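You operate a simulated robot arm through the tools that you are given. There is no shell and no other tool. Be economical: measure what you need, move in short steps, check, and stop when the job is done.

Carry out the task below with a simulated robot arm. There is one attempt and no reset: what you move stays moved.

## Task
Put the sachet that says "DRY" from the top of the packing table on the yellow pad.

It is judged by the outcome, as a careful person would: the job done as asked, and still so three seconds after it is handed in. It fails if anything else is knocked over, pushed out of place, dropped, spilled or broken.

## Robot
A 7-joint arm with a two-finger parallel gripper, fixed in place. Base frame: the origin is at the foot of the arm, x ahead of it, y to its left, z up; the work surface is at about z = 80. Readings come in cm, degrees, newtons and seconds.
With the tool pointing down near the work surface it reaches from about 30 to 70 cm from the base axis. Its first joint turns from -66.0 to 66.0 degrees. Payload 1.57 kg.
Tool frame: the origin (TCP) lies between the finger pads and is the grasp point; the fingertips stand 3 cm ahead of it; z points along the fingers, y is the line along which they close. Largest opening 11 cm; finger width 2.4, thickness 1.2; the body of the gripper, 4.8 by 11.2 cm, starts 7.8 cm behind the TCP.
Orientation is that of the tool frame in the base frame, as a unit quaternion [x, y, z, w]. With the fingers straight down and closing along the base's y, the tool's x points along the base's -x, its y along +y and its z along -z.

## Interface
- The arm moves only by the tool play_rows. Its argument "series" is a list of rows, each a list of 2 entries, a list of its own where there are three numbers: the shift along the base's x, y, z in units of 30 mm (1.0 is 30 mm), then the turn about the base's z in units of 4 degrees (1.0 is 4 degrees). In form: [[[x, y, z], twist], ...]. A call has 1 to 12 rows; each row shifts and turns the commanded pose from where the row before left it. "claw" is the closure in counts, from 0 (fully open) to 255 (shut), set as the call begins (left out, the last holds). A call with a number of a shift or a turn outside -1 to 1 is refused whole. Each row takes 0.2 s and may step no farther than 5 cm and 8.6 degrees from the row before; otherwise, or with a gripper value out of range, the whole call is refused. A pose out of reach is approached as far as the arm can. The call stops where the force on the tool passes 40 N (or 10 N more than at its start, if that is more) or the arm is blocked; 0.2 s more then pass. Each finger travels about 10.8 cm/s and halts on what it meets, pressing with about 26 N; the grip force reading is that of the motor and also rises with nothing between the fingers. The clock runs only during rows and for 0.2 s after the last one: add rows that do not move to give the fingers time. The reply holds the time, the measured pose of the TCP, the force on the tool along the base axes, the opening and the grip force, in the units named above and with some noise.
- Cameras (640 x 400 px; columns grow to the right, rows downward): "scene" is fixed at [14.76, -38.35, 140.02]; the picture's right is [0.90, -0.44, 0.00], its down [-0.27, -0.55, -0.79] and it looks along [0.35, 0.71, -0.61] (base axes); focal length 351 px, centre (320, 200). "wrist" rides on the gripper at [7, 1.6, -14.1] in the tool frame; the picture's right is [-0.23, 0.97, 0.00], its down [-0.86, -0.20, -0.48] and it looks along [-0.47, -0.11, 0.88] (tool axes); focal length 222 px, centre (320, 200). There is no depth. A picture from a camera that has moved, and an enlarged one, comes with that camera's place and axes in the base frame and with its lens.
- snapshot(camera): a new picture of that camera. It takes no simulated time.
- zoom(camera, box): a new picture of the part [left, top, right, bottom] of that camera's present view, enlarged. It takes no simulated time.
- close_job(): hands the job in; it is judged then, once.

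Work in short steps. Places have to be worked out from the pictures, the camera data and where the tool is seen: move nearer, look again, correct. Check each grasp and each placing, and mend what went wrong. You have 90 turns and 46 pictures in all, those below and enlarged ones among them. Open the gripper and draw the arm clear of the work before you hand the job in, unless the task says otherwise; then end with one line.

The tools are called as a command line: name --argument value ..., lists and objects as JSON in quotes. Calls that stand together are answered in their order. play_rows: Moves the arm, as the interface text tells. Its arguments: {"type":"object","properties":{"series":{"type":"array","items":{"type":"array"}},"claw":{"type":"number"}},"required":["series"]} The other tools are called the same way: snapshot (camera) takes a picture; zoom (camera, box) takes an enlarged picture of a part of a camera's view; close_job () hands the job in.

At the start:

```text
clock: 0.0
ee_pos: [32.9, 20.32, 101.25]
tcp_rot: [0.0, 1.0, 0.001, 0.0]
contact_force: [-0.4, 0.4, 0.2]
grip_width: 11.02
grip_force: 0.0
```

scene: 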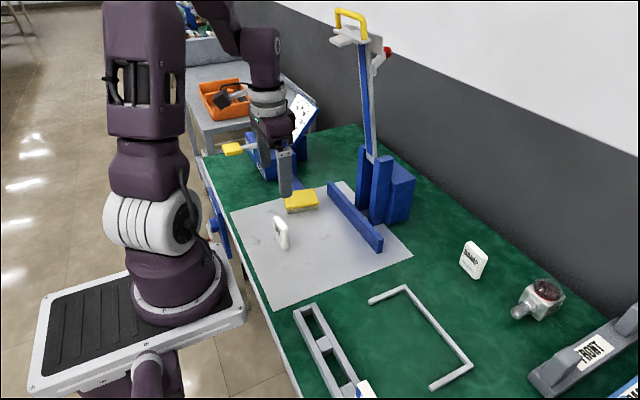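
wrist: 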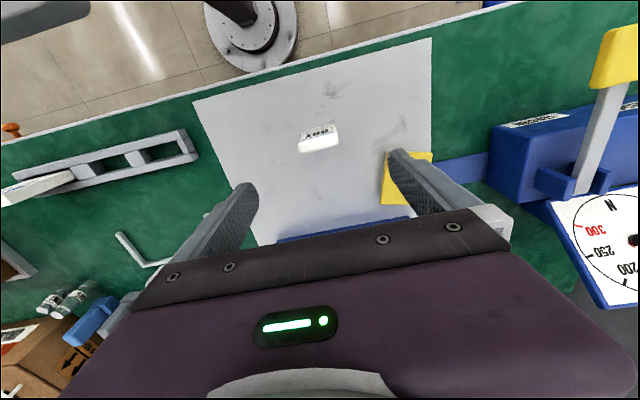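

The pictures show a white sachet on the grey sheet and another by the wall; I zoom in to read the labels and see the pad.

zoom --camera "scene" --box '[220, 160, 380, 260]'

zoom --camera "scene" --box '[420, 220, 580, 320]'

zoom --camera "wrist" --box '[240, 90, 448, 220]'

```text
4.00 times, centred on (300, 210) of scene
camera zoom: at [14.76, -38.35, 140.02], right [0.9, -0.44, 0.0], down [-0.27, -0.55, -0.79], along [0.35, 0.71, -0.61], focal length 1404 px, centre (400, 160)
```

zoom: 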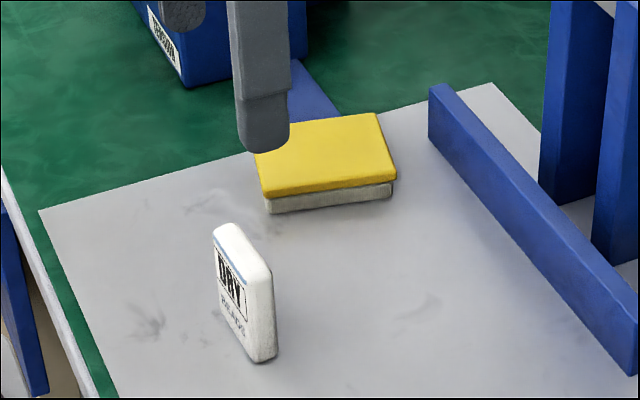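

```text
4.00 times, centred on (500, 270) of scene
camera zoom: at [14.76, -38.35, 140.02], right [0.9, -0.44, 0.0], down [-0.27, -0.55, -0.79], along [0.35, 0.71, -0.61], focal length 1404 px, centre (-400, -80)
```

zoom: 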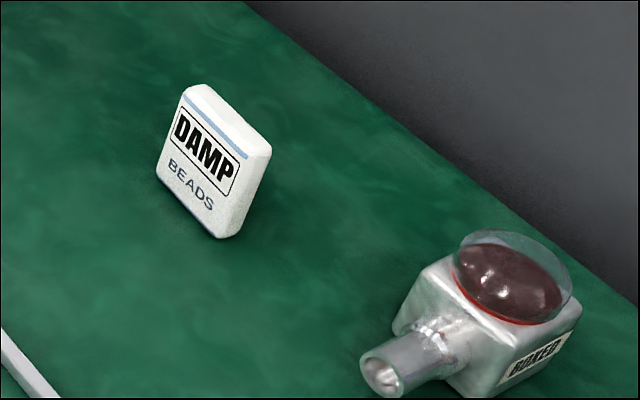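

```text
3.08 times, centred on (344, 155) of wrist
camera zoom: at [25.85, 21.96, 115.33], right [0.23, 0.97, 0.0], down [0.86, -0.2, 0.48], along [0.47, -0.11, -0.88], focal length 684 px, centre (246, 338)
```

zoom: 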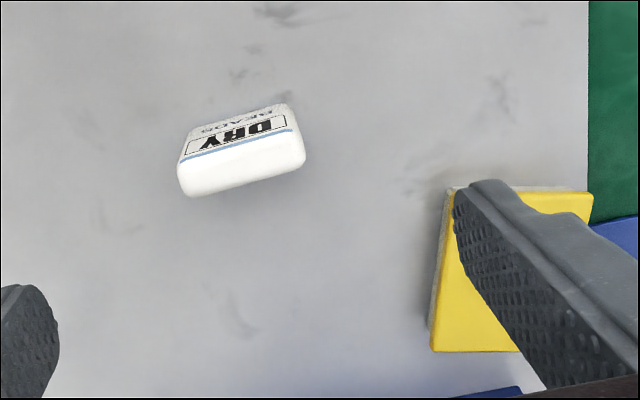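

The sachet on the sheet reads DRY, the other DAMP. There is a second yellow thing on a lever by the gauge; I look closer before choosing the pad.

zoom --camera "scene" --box '[190, 80, 350, 220]'

zoom --camera "wrist" --box '[440, 10, 640, 310]'

```text
2.86 times, centred on (270, 150) of scene
camera zoom: at [14.76, -38.35, 140.02], right [0.9, -0.44, 0.0], down [-0.27, -0.55, -0.79], along [0.35, 0.71, -0.61], focal length 1002 px, centre (463, 343)
```

zoom: 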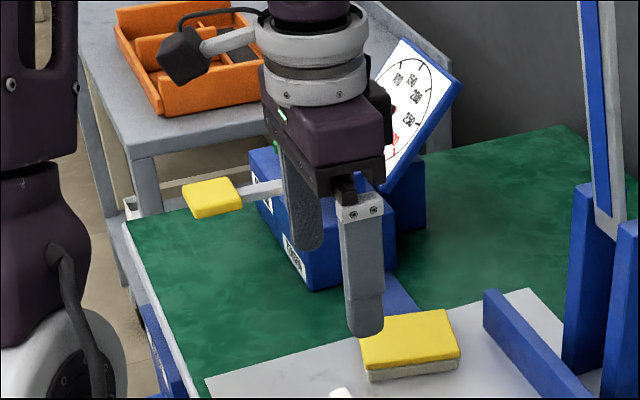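

```text
1.33 times, centred on (540, 160) of wrist
camera zoom: at [25.85, 21.96, 115.33], right [0.23, 0.97, 0.0], down [0.86, -0.2, 0.48], along [0.47, -0.11, -0.88], focal length 296 px, centre (27, 253)
```

zoom: 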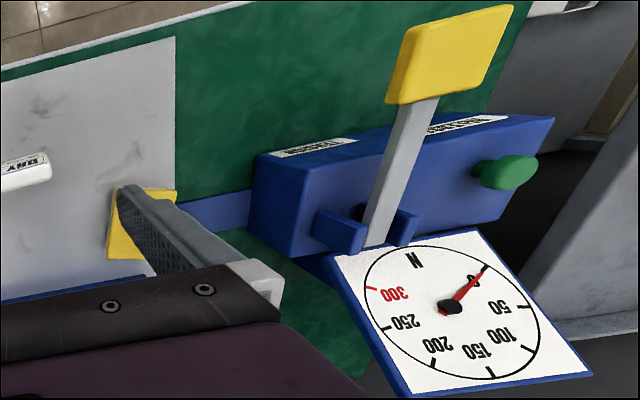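

Both are yellow and pad-like, so I read the labels on the blue box to tell them apart.

zoom --camera "wrist" --box '[490, 80, 640, 180]'

zoom --camera "scene" --box '[240, 130, 330, 220]'

```text
4.00 times, centred on (565, 130) of wrist
camera zoom: at [25.85, 21.96, 115.33], right [0.23, 0.97, 0.0], down [0.86, -0.2, 0.48], along [0.47, -0.11, -0.88], focal length 888 px, centre (-660, 480)
```

zoom: 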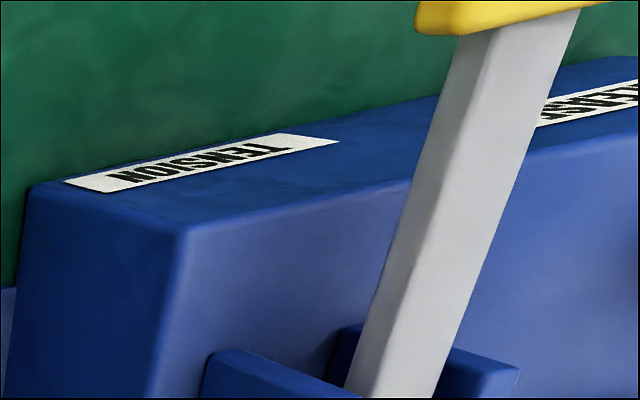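

```text
4.44 times, centred on (285, 175) of scene
camera zoom: at [14.76, -38.35, 140.02], right [0.9, -0.44, 0.0], down [-0.27, -0.55, -0.79], along [0.35, 0.71, -0.61], focal length 1560 px, centre (476, 311)
```

zoom: 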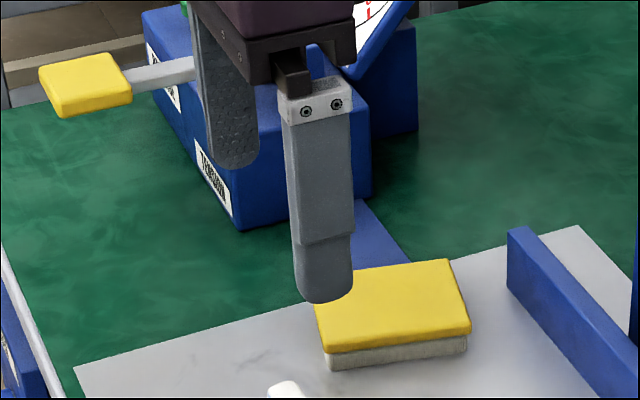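

The lever piece is a tension/release handle, so the pad is the yellow block lying on the grey sheet at about (43, 32). The sachet stands at about (33, 20.1), 5 cm wide along y, roughly z 80–86.3, right under the gripper. I descend to just above it and check.

play_rows --series '[[[0, 0, -0.8], 0], [[0, 0, -0.8], 0], [[0, 0, -0.8], 0], [[0, 0, -0.8], 0], [[0, 0, -0.5], 0]]' --claw 0

zoom --camera "scene" --box '[220, 160, 380, 260]'

snapshot --camera "wrist"

```text
clock: 1.2
ee_pos: [32.97, 20.35, 90.06]
tcp_rot: [0.0, 1.0, 0.0, -0.001]
contact_force: [-0.1, -0.2, 0.2]
grip_width: 11.0
grip_force: 0.0
```

```text
4.00 times, centred on (300, 210) of scene
camera zoom: at [14.76, -38.35, 140.02], right [0.9, -0.44, 0.0], down [-0.27, -0.55, -0.79], along [0.35, 0.71, -0.61], focal length 1404 px, centre (400, 160)
```

zoom: 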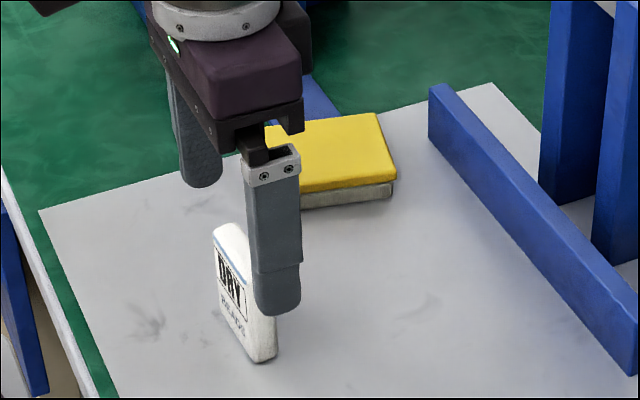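

```text
35 pictures are left
camera wrist: at [25.97, 22.08, 104.21], right [0.23, 0.97, 0.0], down [0.85, -0.2, 0.48], along [0.47, -0.11, -0.88], focal length 222 px, centre (320, 200)
```

wrist: 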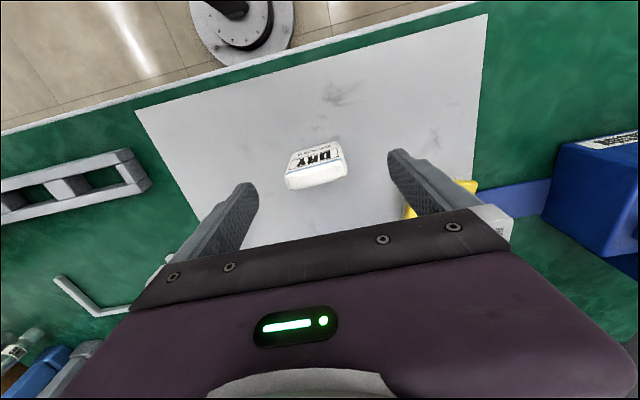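

The sachet is centred between the fingers (x≈33.1, y≈20.0), so I go down to TCP z≈84.5.

play_rows --series '[[[0.03, -0.05, -0.65], 0], [[0, -0.05, -0.6], 0], [[0, 0, -0.6], 0], [[0, 0, 0], 0]]'

zoom --camera "scene" --box '[220, 160, 380, 260]'

snapshot --camera "wrist"

```text
clock: 2.2
ee_pos: [32.92, 19.87, 84.76]
tcp_rot: [0.001, 1.0, 0.0, -0.001]
contact_force: [0.5, 1.0, -0.3]
grip_width: 11.01
grip_force: 0.0
```

```text
4.00 times, centred on (300, 210) of scene
camera zoom: at [14.76, -38.35, 140.02], right [0.9, -0.44, 0.0], down [-0.27, -0.55, -0.79], along [0.35, 0.71, -0.61], focal length 1404 px, centre (400, 160)
```

zoom: 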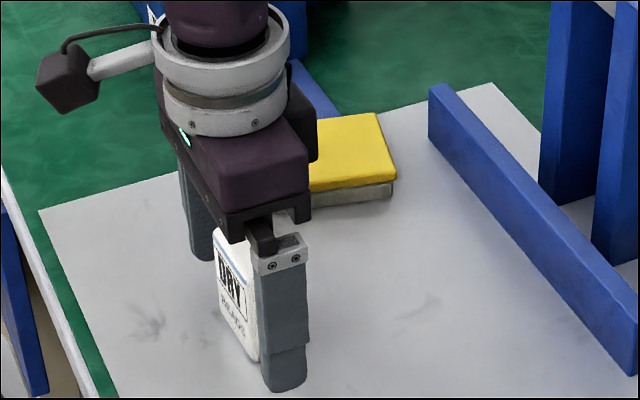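

```text
33 pictures are left
camera wrist: at [25.89, 21.6, 98.75], right [0.23, 0.97, 0.0], down [0.85, -0.2, 0.48], along [0.47, -0.11, -0.88], focal length 222 px, centre (320, 200)
```

wrist: 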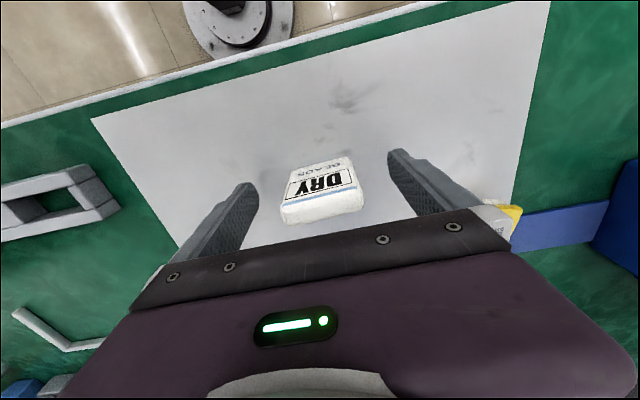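

Aligned: the sachet centre computes to (33.1, 19.95). I close the fingers on its edges.

play_rows --series '[[[0.04, 0.03, 0], 0], [[0, 0, 0], 0], [[0, 0, 0], 0], [[0, 0, 0], 0]]' --claw 175

snapshot --camera "wrist"

```text
clock: 3.2
ee_pos: [33.14, 19.96, 84.6]
tcp_rot: [0.0, 1.0, 0.001, -0.001]
contact_force: [-0.1, 0.4, -0.6]
grip_width: 5.46
grip_force: 25.8
```

```text
32 pictures are left
camera wrist: at [26.05, 21.71, 98.72], right [0.23, 0.97, 0.0], down [0.86, -0.2, 0.48], along [0.47, -0.11, -0.88], focal length 222 px, centre (320, 200)
```

wrist: 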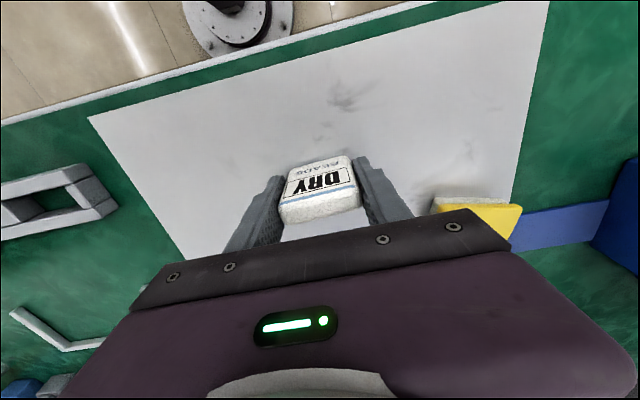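

Gripped at 5.46 cm width. I lift 9 cm and check the hold.

play_rows --series '[[[0, 0, 0.5], 0], [[0, 0, 0.7], 0], [[0, 0, 0.9], 0], [[0, 0, 0.9], 0], [[0, 0, 0], 0]]'

zoom --camera "scene" --box '[220, 160, 380, 260]'

snapshot --camera "wrist"

```text
clock: 4.4
ee_pos: [33.07, 19.82, 93.48]
tcp_rot: [0.0, 1.0, 0.0, -0.001]
contact_force: [-0.2, 0.1, -0.1]
grip_width: 5.47
grip_force: 25.9
```

```text
4.00 times, centred on (300, 210) of scene
camera zoom: at [14.76, -38.35, 140.02], right [0.9, -0.44, 0.0], down [-0.27, -0.55, -0.79], along [0.35, 0.71, -0.61], focal length 1404 px, centre (400, 160)
```

zoom: 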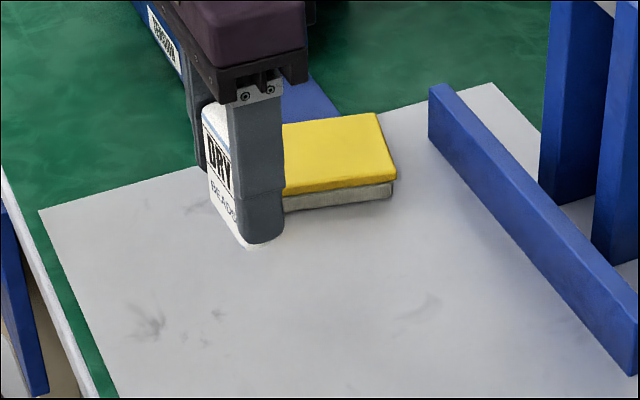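

```text
30 pictures are left
camera wrist: at [26.09, 21.57, 107.51], right [0.23, 0.97, 0.0], down [0.86, -0.2, 0.48], along [0.47, -0.11, -0.88], focal length 222 px, centre (320, 200)
```

wrist: 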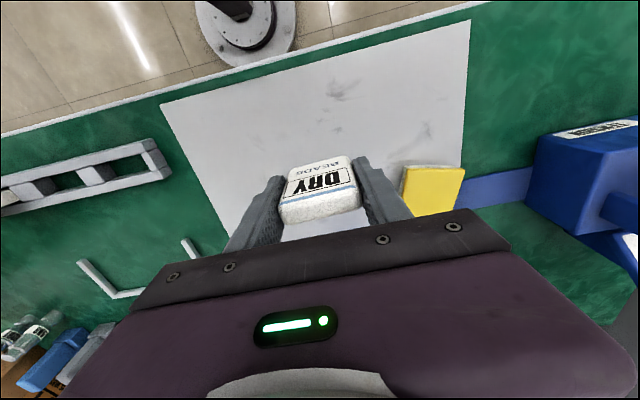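

Held firmly and level. The pad's centre computes to about (43.3, 31.9), top z≈82.3, with a yaw of about -13°; I carry the sachet above it while turning -12°.

play_rows --series '[[[0.4, 0.5, 0], -0.5], [[0.6, 0.7, 0], -0.5], [[0.7, 0.8, 0], -0.5], [[0.7, 0.8, 0], -0.5], [[0.6, 0.7, 0], -0.5], [[0.4, 0.53, 0], -0.5], [[0, 0, 0], 0]]'

zoom --camera "scene" --box '[220, 130, 380, 230]'

snapshot --camera "wrist"

```text
clock: 6.0
ee_pos: [43.5, 32.22, 93.61]
tcp_rot: [0.105, 0.995, 0.0, 0.0]
contact_force: [0.3, 0.3, -0.2]
grip_width: 5.45
grip_force: 26.2
```

```text
4.00 times, centred on (300, 180) of scene
camera zoom: at [14.76, -38.35, 140.02], right [0.9, -0.44, 0.0], down [-0.27, -0.55, -0.79], along [0.35, 0.71, -0.61], focal length 1404 px, centre (400, 280)
```

zoom: 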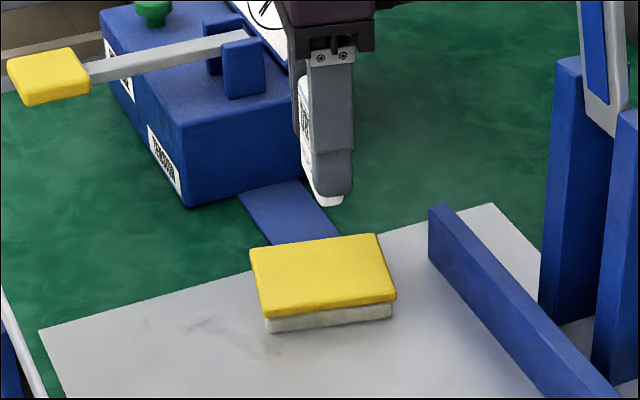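

```text
28 pictures are left
camera wrist: at [36.99, 35.44, 107.66], right [0.43, 0.91, 0.0], down [0.79, -0.37, 0.48], along [0.43, -0.2, -0.88], focal length 222 px, centre (320, 200)
```

wrist: 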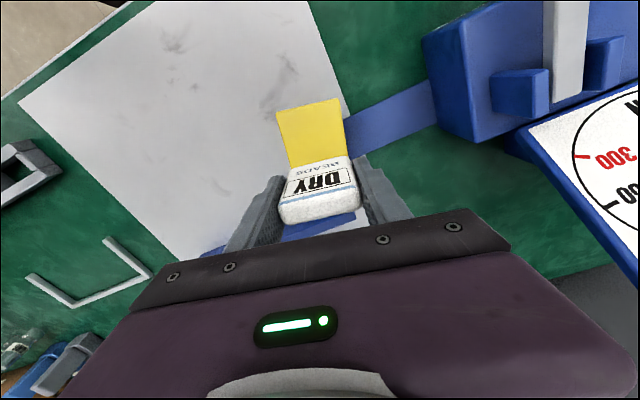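

The pad corners recompute to a centre of about (43.4, 31.95), yaw about -14°. I trim slightly and descend to about 1 cm above contact.

play_rows --series '[[[0, -0.08, -0.6], -0.3], [[0, 0, -0.6], 0], [[0, 0, -0.5], 0], [[0, 0, -0.2], 0], [[0, 0, 0], 0]]'

zoom --camera "scene" --box '[240, 140, 360, 220]'

snapshot --camera "wrist"

```text
clock: 7.2
ee_pos: [43.43, 31.9, 87.61]
tcp_rot: [0.113, 0.994, 0.0, 0.0]
contact_force: [-0.1, -0.5, -0.8]
grip_width: 5.45
grip_force: 26.0
```

```text
5.00 times, centred on (300, 180) of scene
camera zoom: at [14.76, -38.35, 140.02], right [0.9, -0.44, 0.0], down [-0.27, -0.55, -0.79], along [0.35, 0.71, -0.61], focal length 1754 px, centre (420, 300)
```

zoom: 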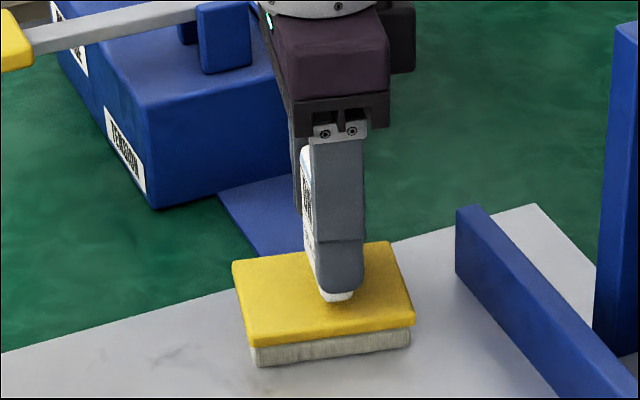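

```text
26 pictures are left
camera wrist: at [36.96, 35.11, 101.92], right [0.44, 0.9, 0.0], down [0.79, -0.39, 0.48], along [0.43, -0.21, -0.88], focal length 222 px, centre (320, 200)
```

wrist: 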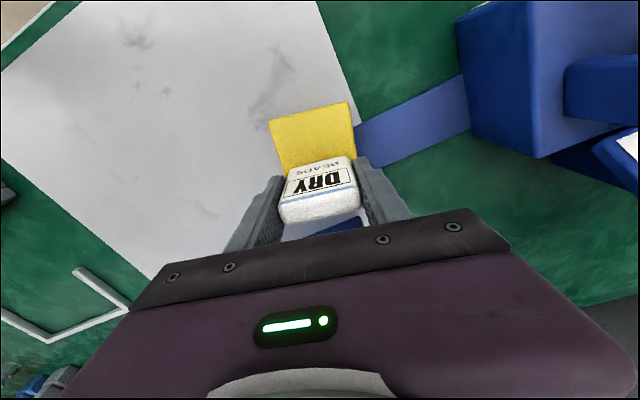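

Well centred over the pad, with a small gap left. I lower in 1.5–3 mm steps watching for contact force.

play_rows --series '[[[0, 0, -0.1], 0], [[0, 0, -0.1], 0], [[0, 0, -0.05], 0], [[0, 0, 0], 0]]'

zoom --camera "scene" --box '[260, 160, 340, 220]'

```text
clock: 8.2
ee_pos: [43.33, 31.91, 87.21]
tcp_rot: [0.115, 0.993, 0.001, 0.001]
contact_force: [0.0, -1.2, 20.0]
grip_width: 5.47
grip_force: 25.8
```

```text
6.67 times, centred on (300, 190) of scene
camera zoom: at [14.73, -38.37, 140.02], right [0.9, -0.44, 0.0], down [-0.27, -0.55, -0.79], along [0.35, 0.71, -0.61], focal length 2339 px, centre (453, 267)
```

zoom: 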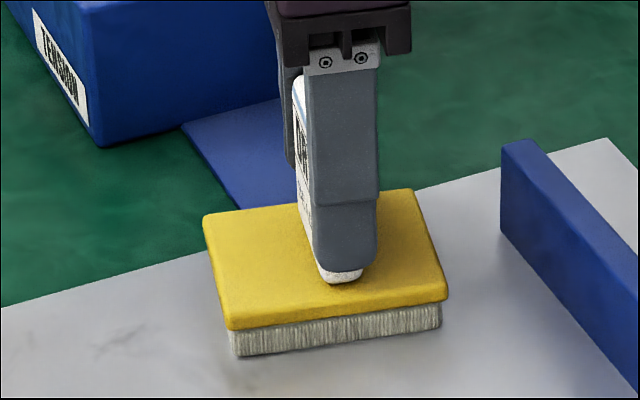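

Contact: 20 N upward. I ease off about 2.4 mm to relieve the pressing.

play_rows --series '[[[0, 0, 0.04], 0], [[0, 0, 0.04], 0], [[0, 0, 0], 0]]'

```text
clock: 9.0
ee_pos: [43.31, 31.75, 87.38]
tcp_rot: [0.115, 0.993, 0.001, 0.0]
contact_force: [0.1, 0.5, -0.3]
grip_width: 5.44
grip_force: 26.1
```

Force is gone, so it may be just off the pad; I lower 1 mm back to light touch.

play_rows --series '[[[0, 0, -0.035], 0], [[0, 0, 0], 0]]'

```text
clock: 9.6
ee_pos: [43.1, 31.8, 87.17]
tcp_rot: [0.115, 0.993, -0.001, 0.0]
contact_force: [0.2, 0.3, -0.1]
grip_width: 5.45
grip_force: 26.2
```

Still no contact; another small step down.

play_rows --series '[[[0, 0, -0.02], 0], [[0, 0, 0], 0]]'

```text
clock: 10.2
ee_pos: [43.26, 31.93, 87.16]
tcp_rot: [0.114, 0.993, 0.0, 0.0]
contact_force: [-0.9, -0.5, 5.3]
grip_width: 5.44
grip_force: 26.1
```

Light contact at 5 N. I open the fingers part way and let it settle.

play_rows --series '[[[0, 0, 0], 0], [[0, 0, 0], 0], [[0, 0, 0], 0]]' --claw 90

snapshot --camera "wrist"

zoom --camera "scene" --box '[260, 160, 340, 220]'

```text
clock: 11.0
ee_pos: [43.17, 31.92, 87.26]
tcp_rot: [0.115, 0.993, 0.0, 0.0]
contact_force: [-0.4, 0.0, -0.4]
grip_width: 7.11
grip_force: 0.1
```

```text
24 pictures are left
camera wrist: at [36.78, 35.09, 101.27], right [0.44, 0.9, 0.0], down [0.79, -0.39, 0.48], along [0.43, -0.21, -0.88], focal length 222 px, centre (320, 200)
```

wrist: 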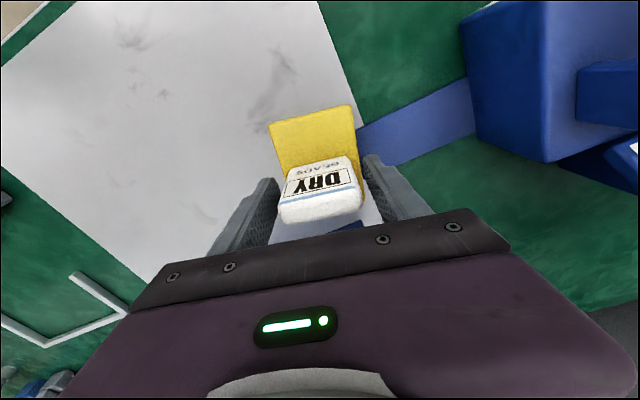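

```text
6.67 times, centred on (300, 190) of scene
camera zoom: at [14.76, -38.35, 140.02], right [0.9, -0.44, 0.0], down [-0.27, -0.55, -0.79], along [0.35, 0.71, -0.61], focal length 2339 px, centre (453, 267)
```

zoom: 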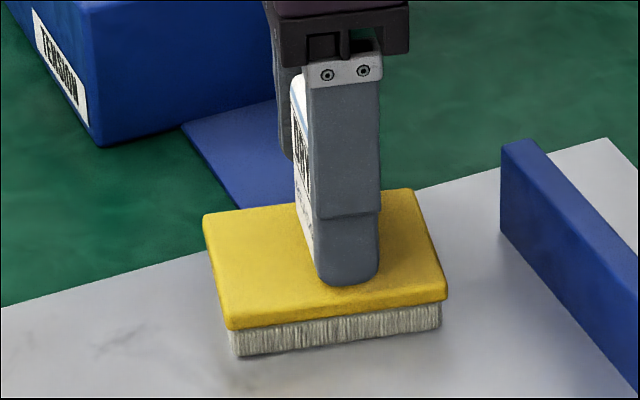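

The sachet stands free on the pad. I open a bit more and rise straight up.

play_rows --series '[[[0, 0, 0], 0], [[0, 0, 0.2], 0], [[0, 0, 0.5], 0], [[0, 0, 0.8], 0], [[0, 0, 0.9], 0], [[0, 0, 0.9], 0], [[0, 0, 0.9], 0], [[0, 0, 0], 0]]' --claw 40

zoom --camera "scene" --box '[240, 140, 360, 220]'

```text
clock: 12.8
ee_pos: [43.19, 31.96, 99.52]
tcp_rot: [0.116, 0.993, 0.0, 0.0]
contact_force: [-0.7, 0.1, -0.2]
grip_width: 9.26
grip_force: 0.1
```

```text
5.00 times, centred on (300, 180) of scene
camera zoom: at [14.76, -38.35, 140.02], right [0.9, -0.44, 0.0], down [-0.27, -0.55, -0.79], along [0.35, 0.71, -0.61], focal length 1754 px, centre (420, 300)
```

zoom: 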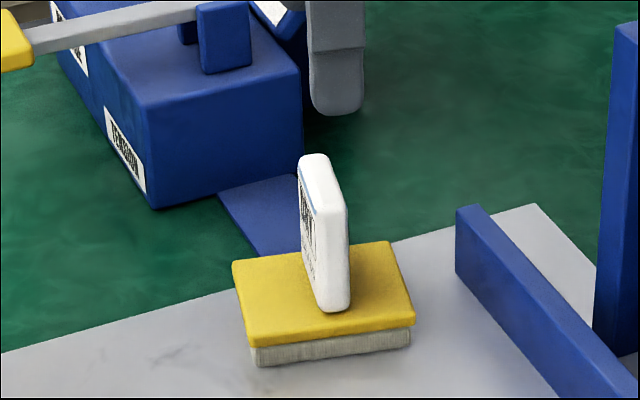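

The sachet stands steadily at the pad's centre. I draw the arm away toward its start position, wait, and take a last look.

play_rows --series '[[[-0.4, -0.5, 0.2], 0], [[-0.7, -0.8, 0.2], 0.5], [[-0.7, -0.8, 0.2], 0.5], [[-0.7, -0.8, 0], 0.5], [[-0.5, -0.6, 0], 0.5], [[-0.3, -0.4, 0], 0.5], [[0, 0, 0], 0], [[0, 0, 0], 0], [[0, 0, 0], 0], [[0, 0, 0], 0]]' --claw 0

snapshot --camera "scene"

```text
clock: 15.0
ee_pos: [33.43, 20.25, 101.55]
tcp_rot: [0.028, 1.0, 0.0, 0.0]
contact_force: [0.2, -0.1, -0.2]
grip_width: 10.97
grip_force: 0.1
```

```text
21 pictures are left
```

scene: 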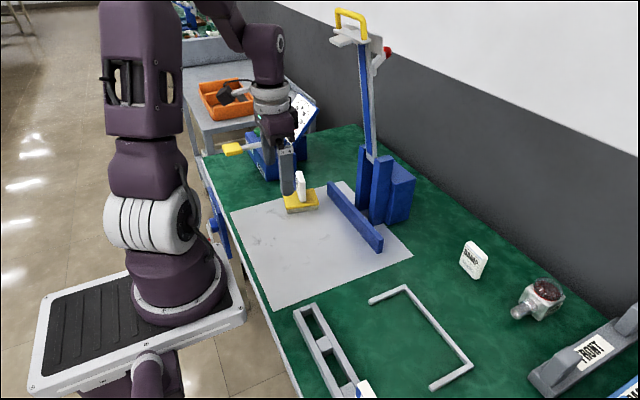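

The sachet stands on the pad, the arm is clear and everything else is in place; I hand in.

close_job

```text
The job is handed in.
```

The DRY sachet is standing upright near the centre of the yellow pad on the grey sheet, the gripper is open and clear of it, and the last picture shows nothing else out of place.
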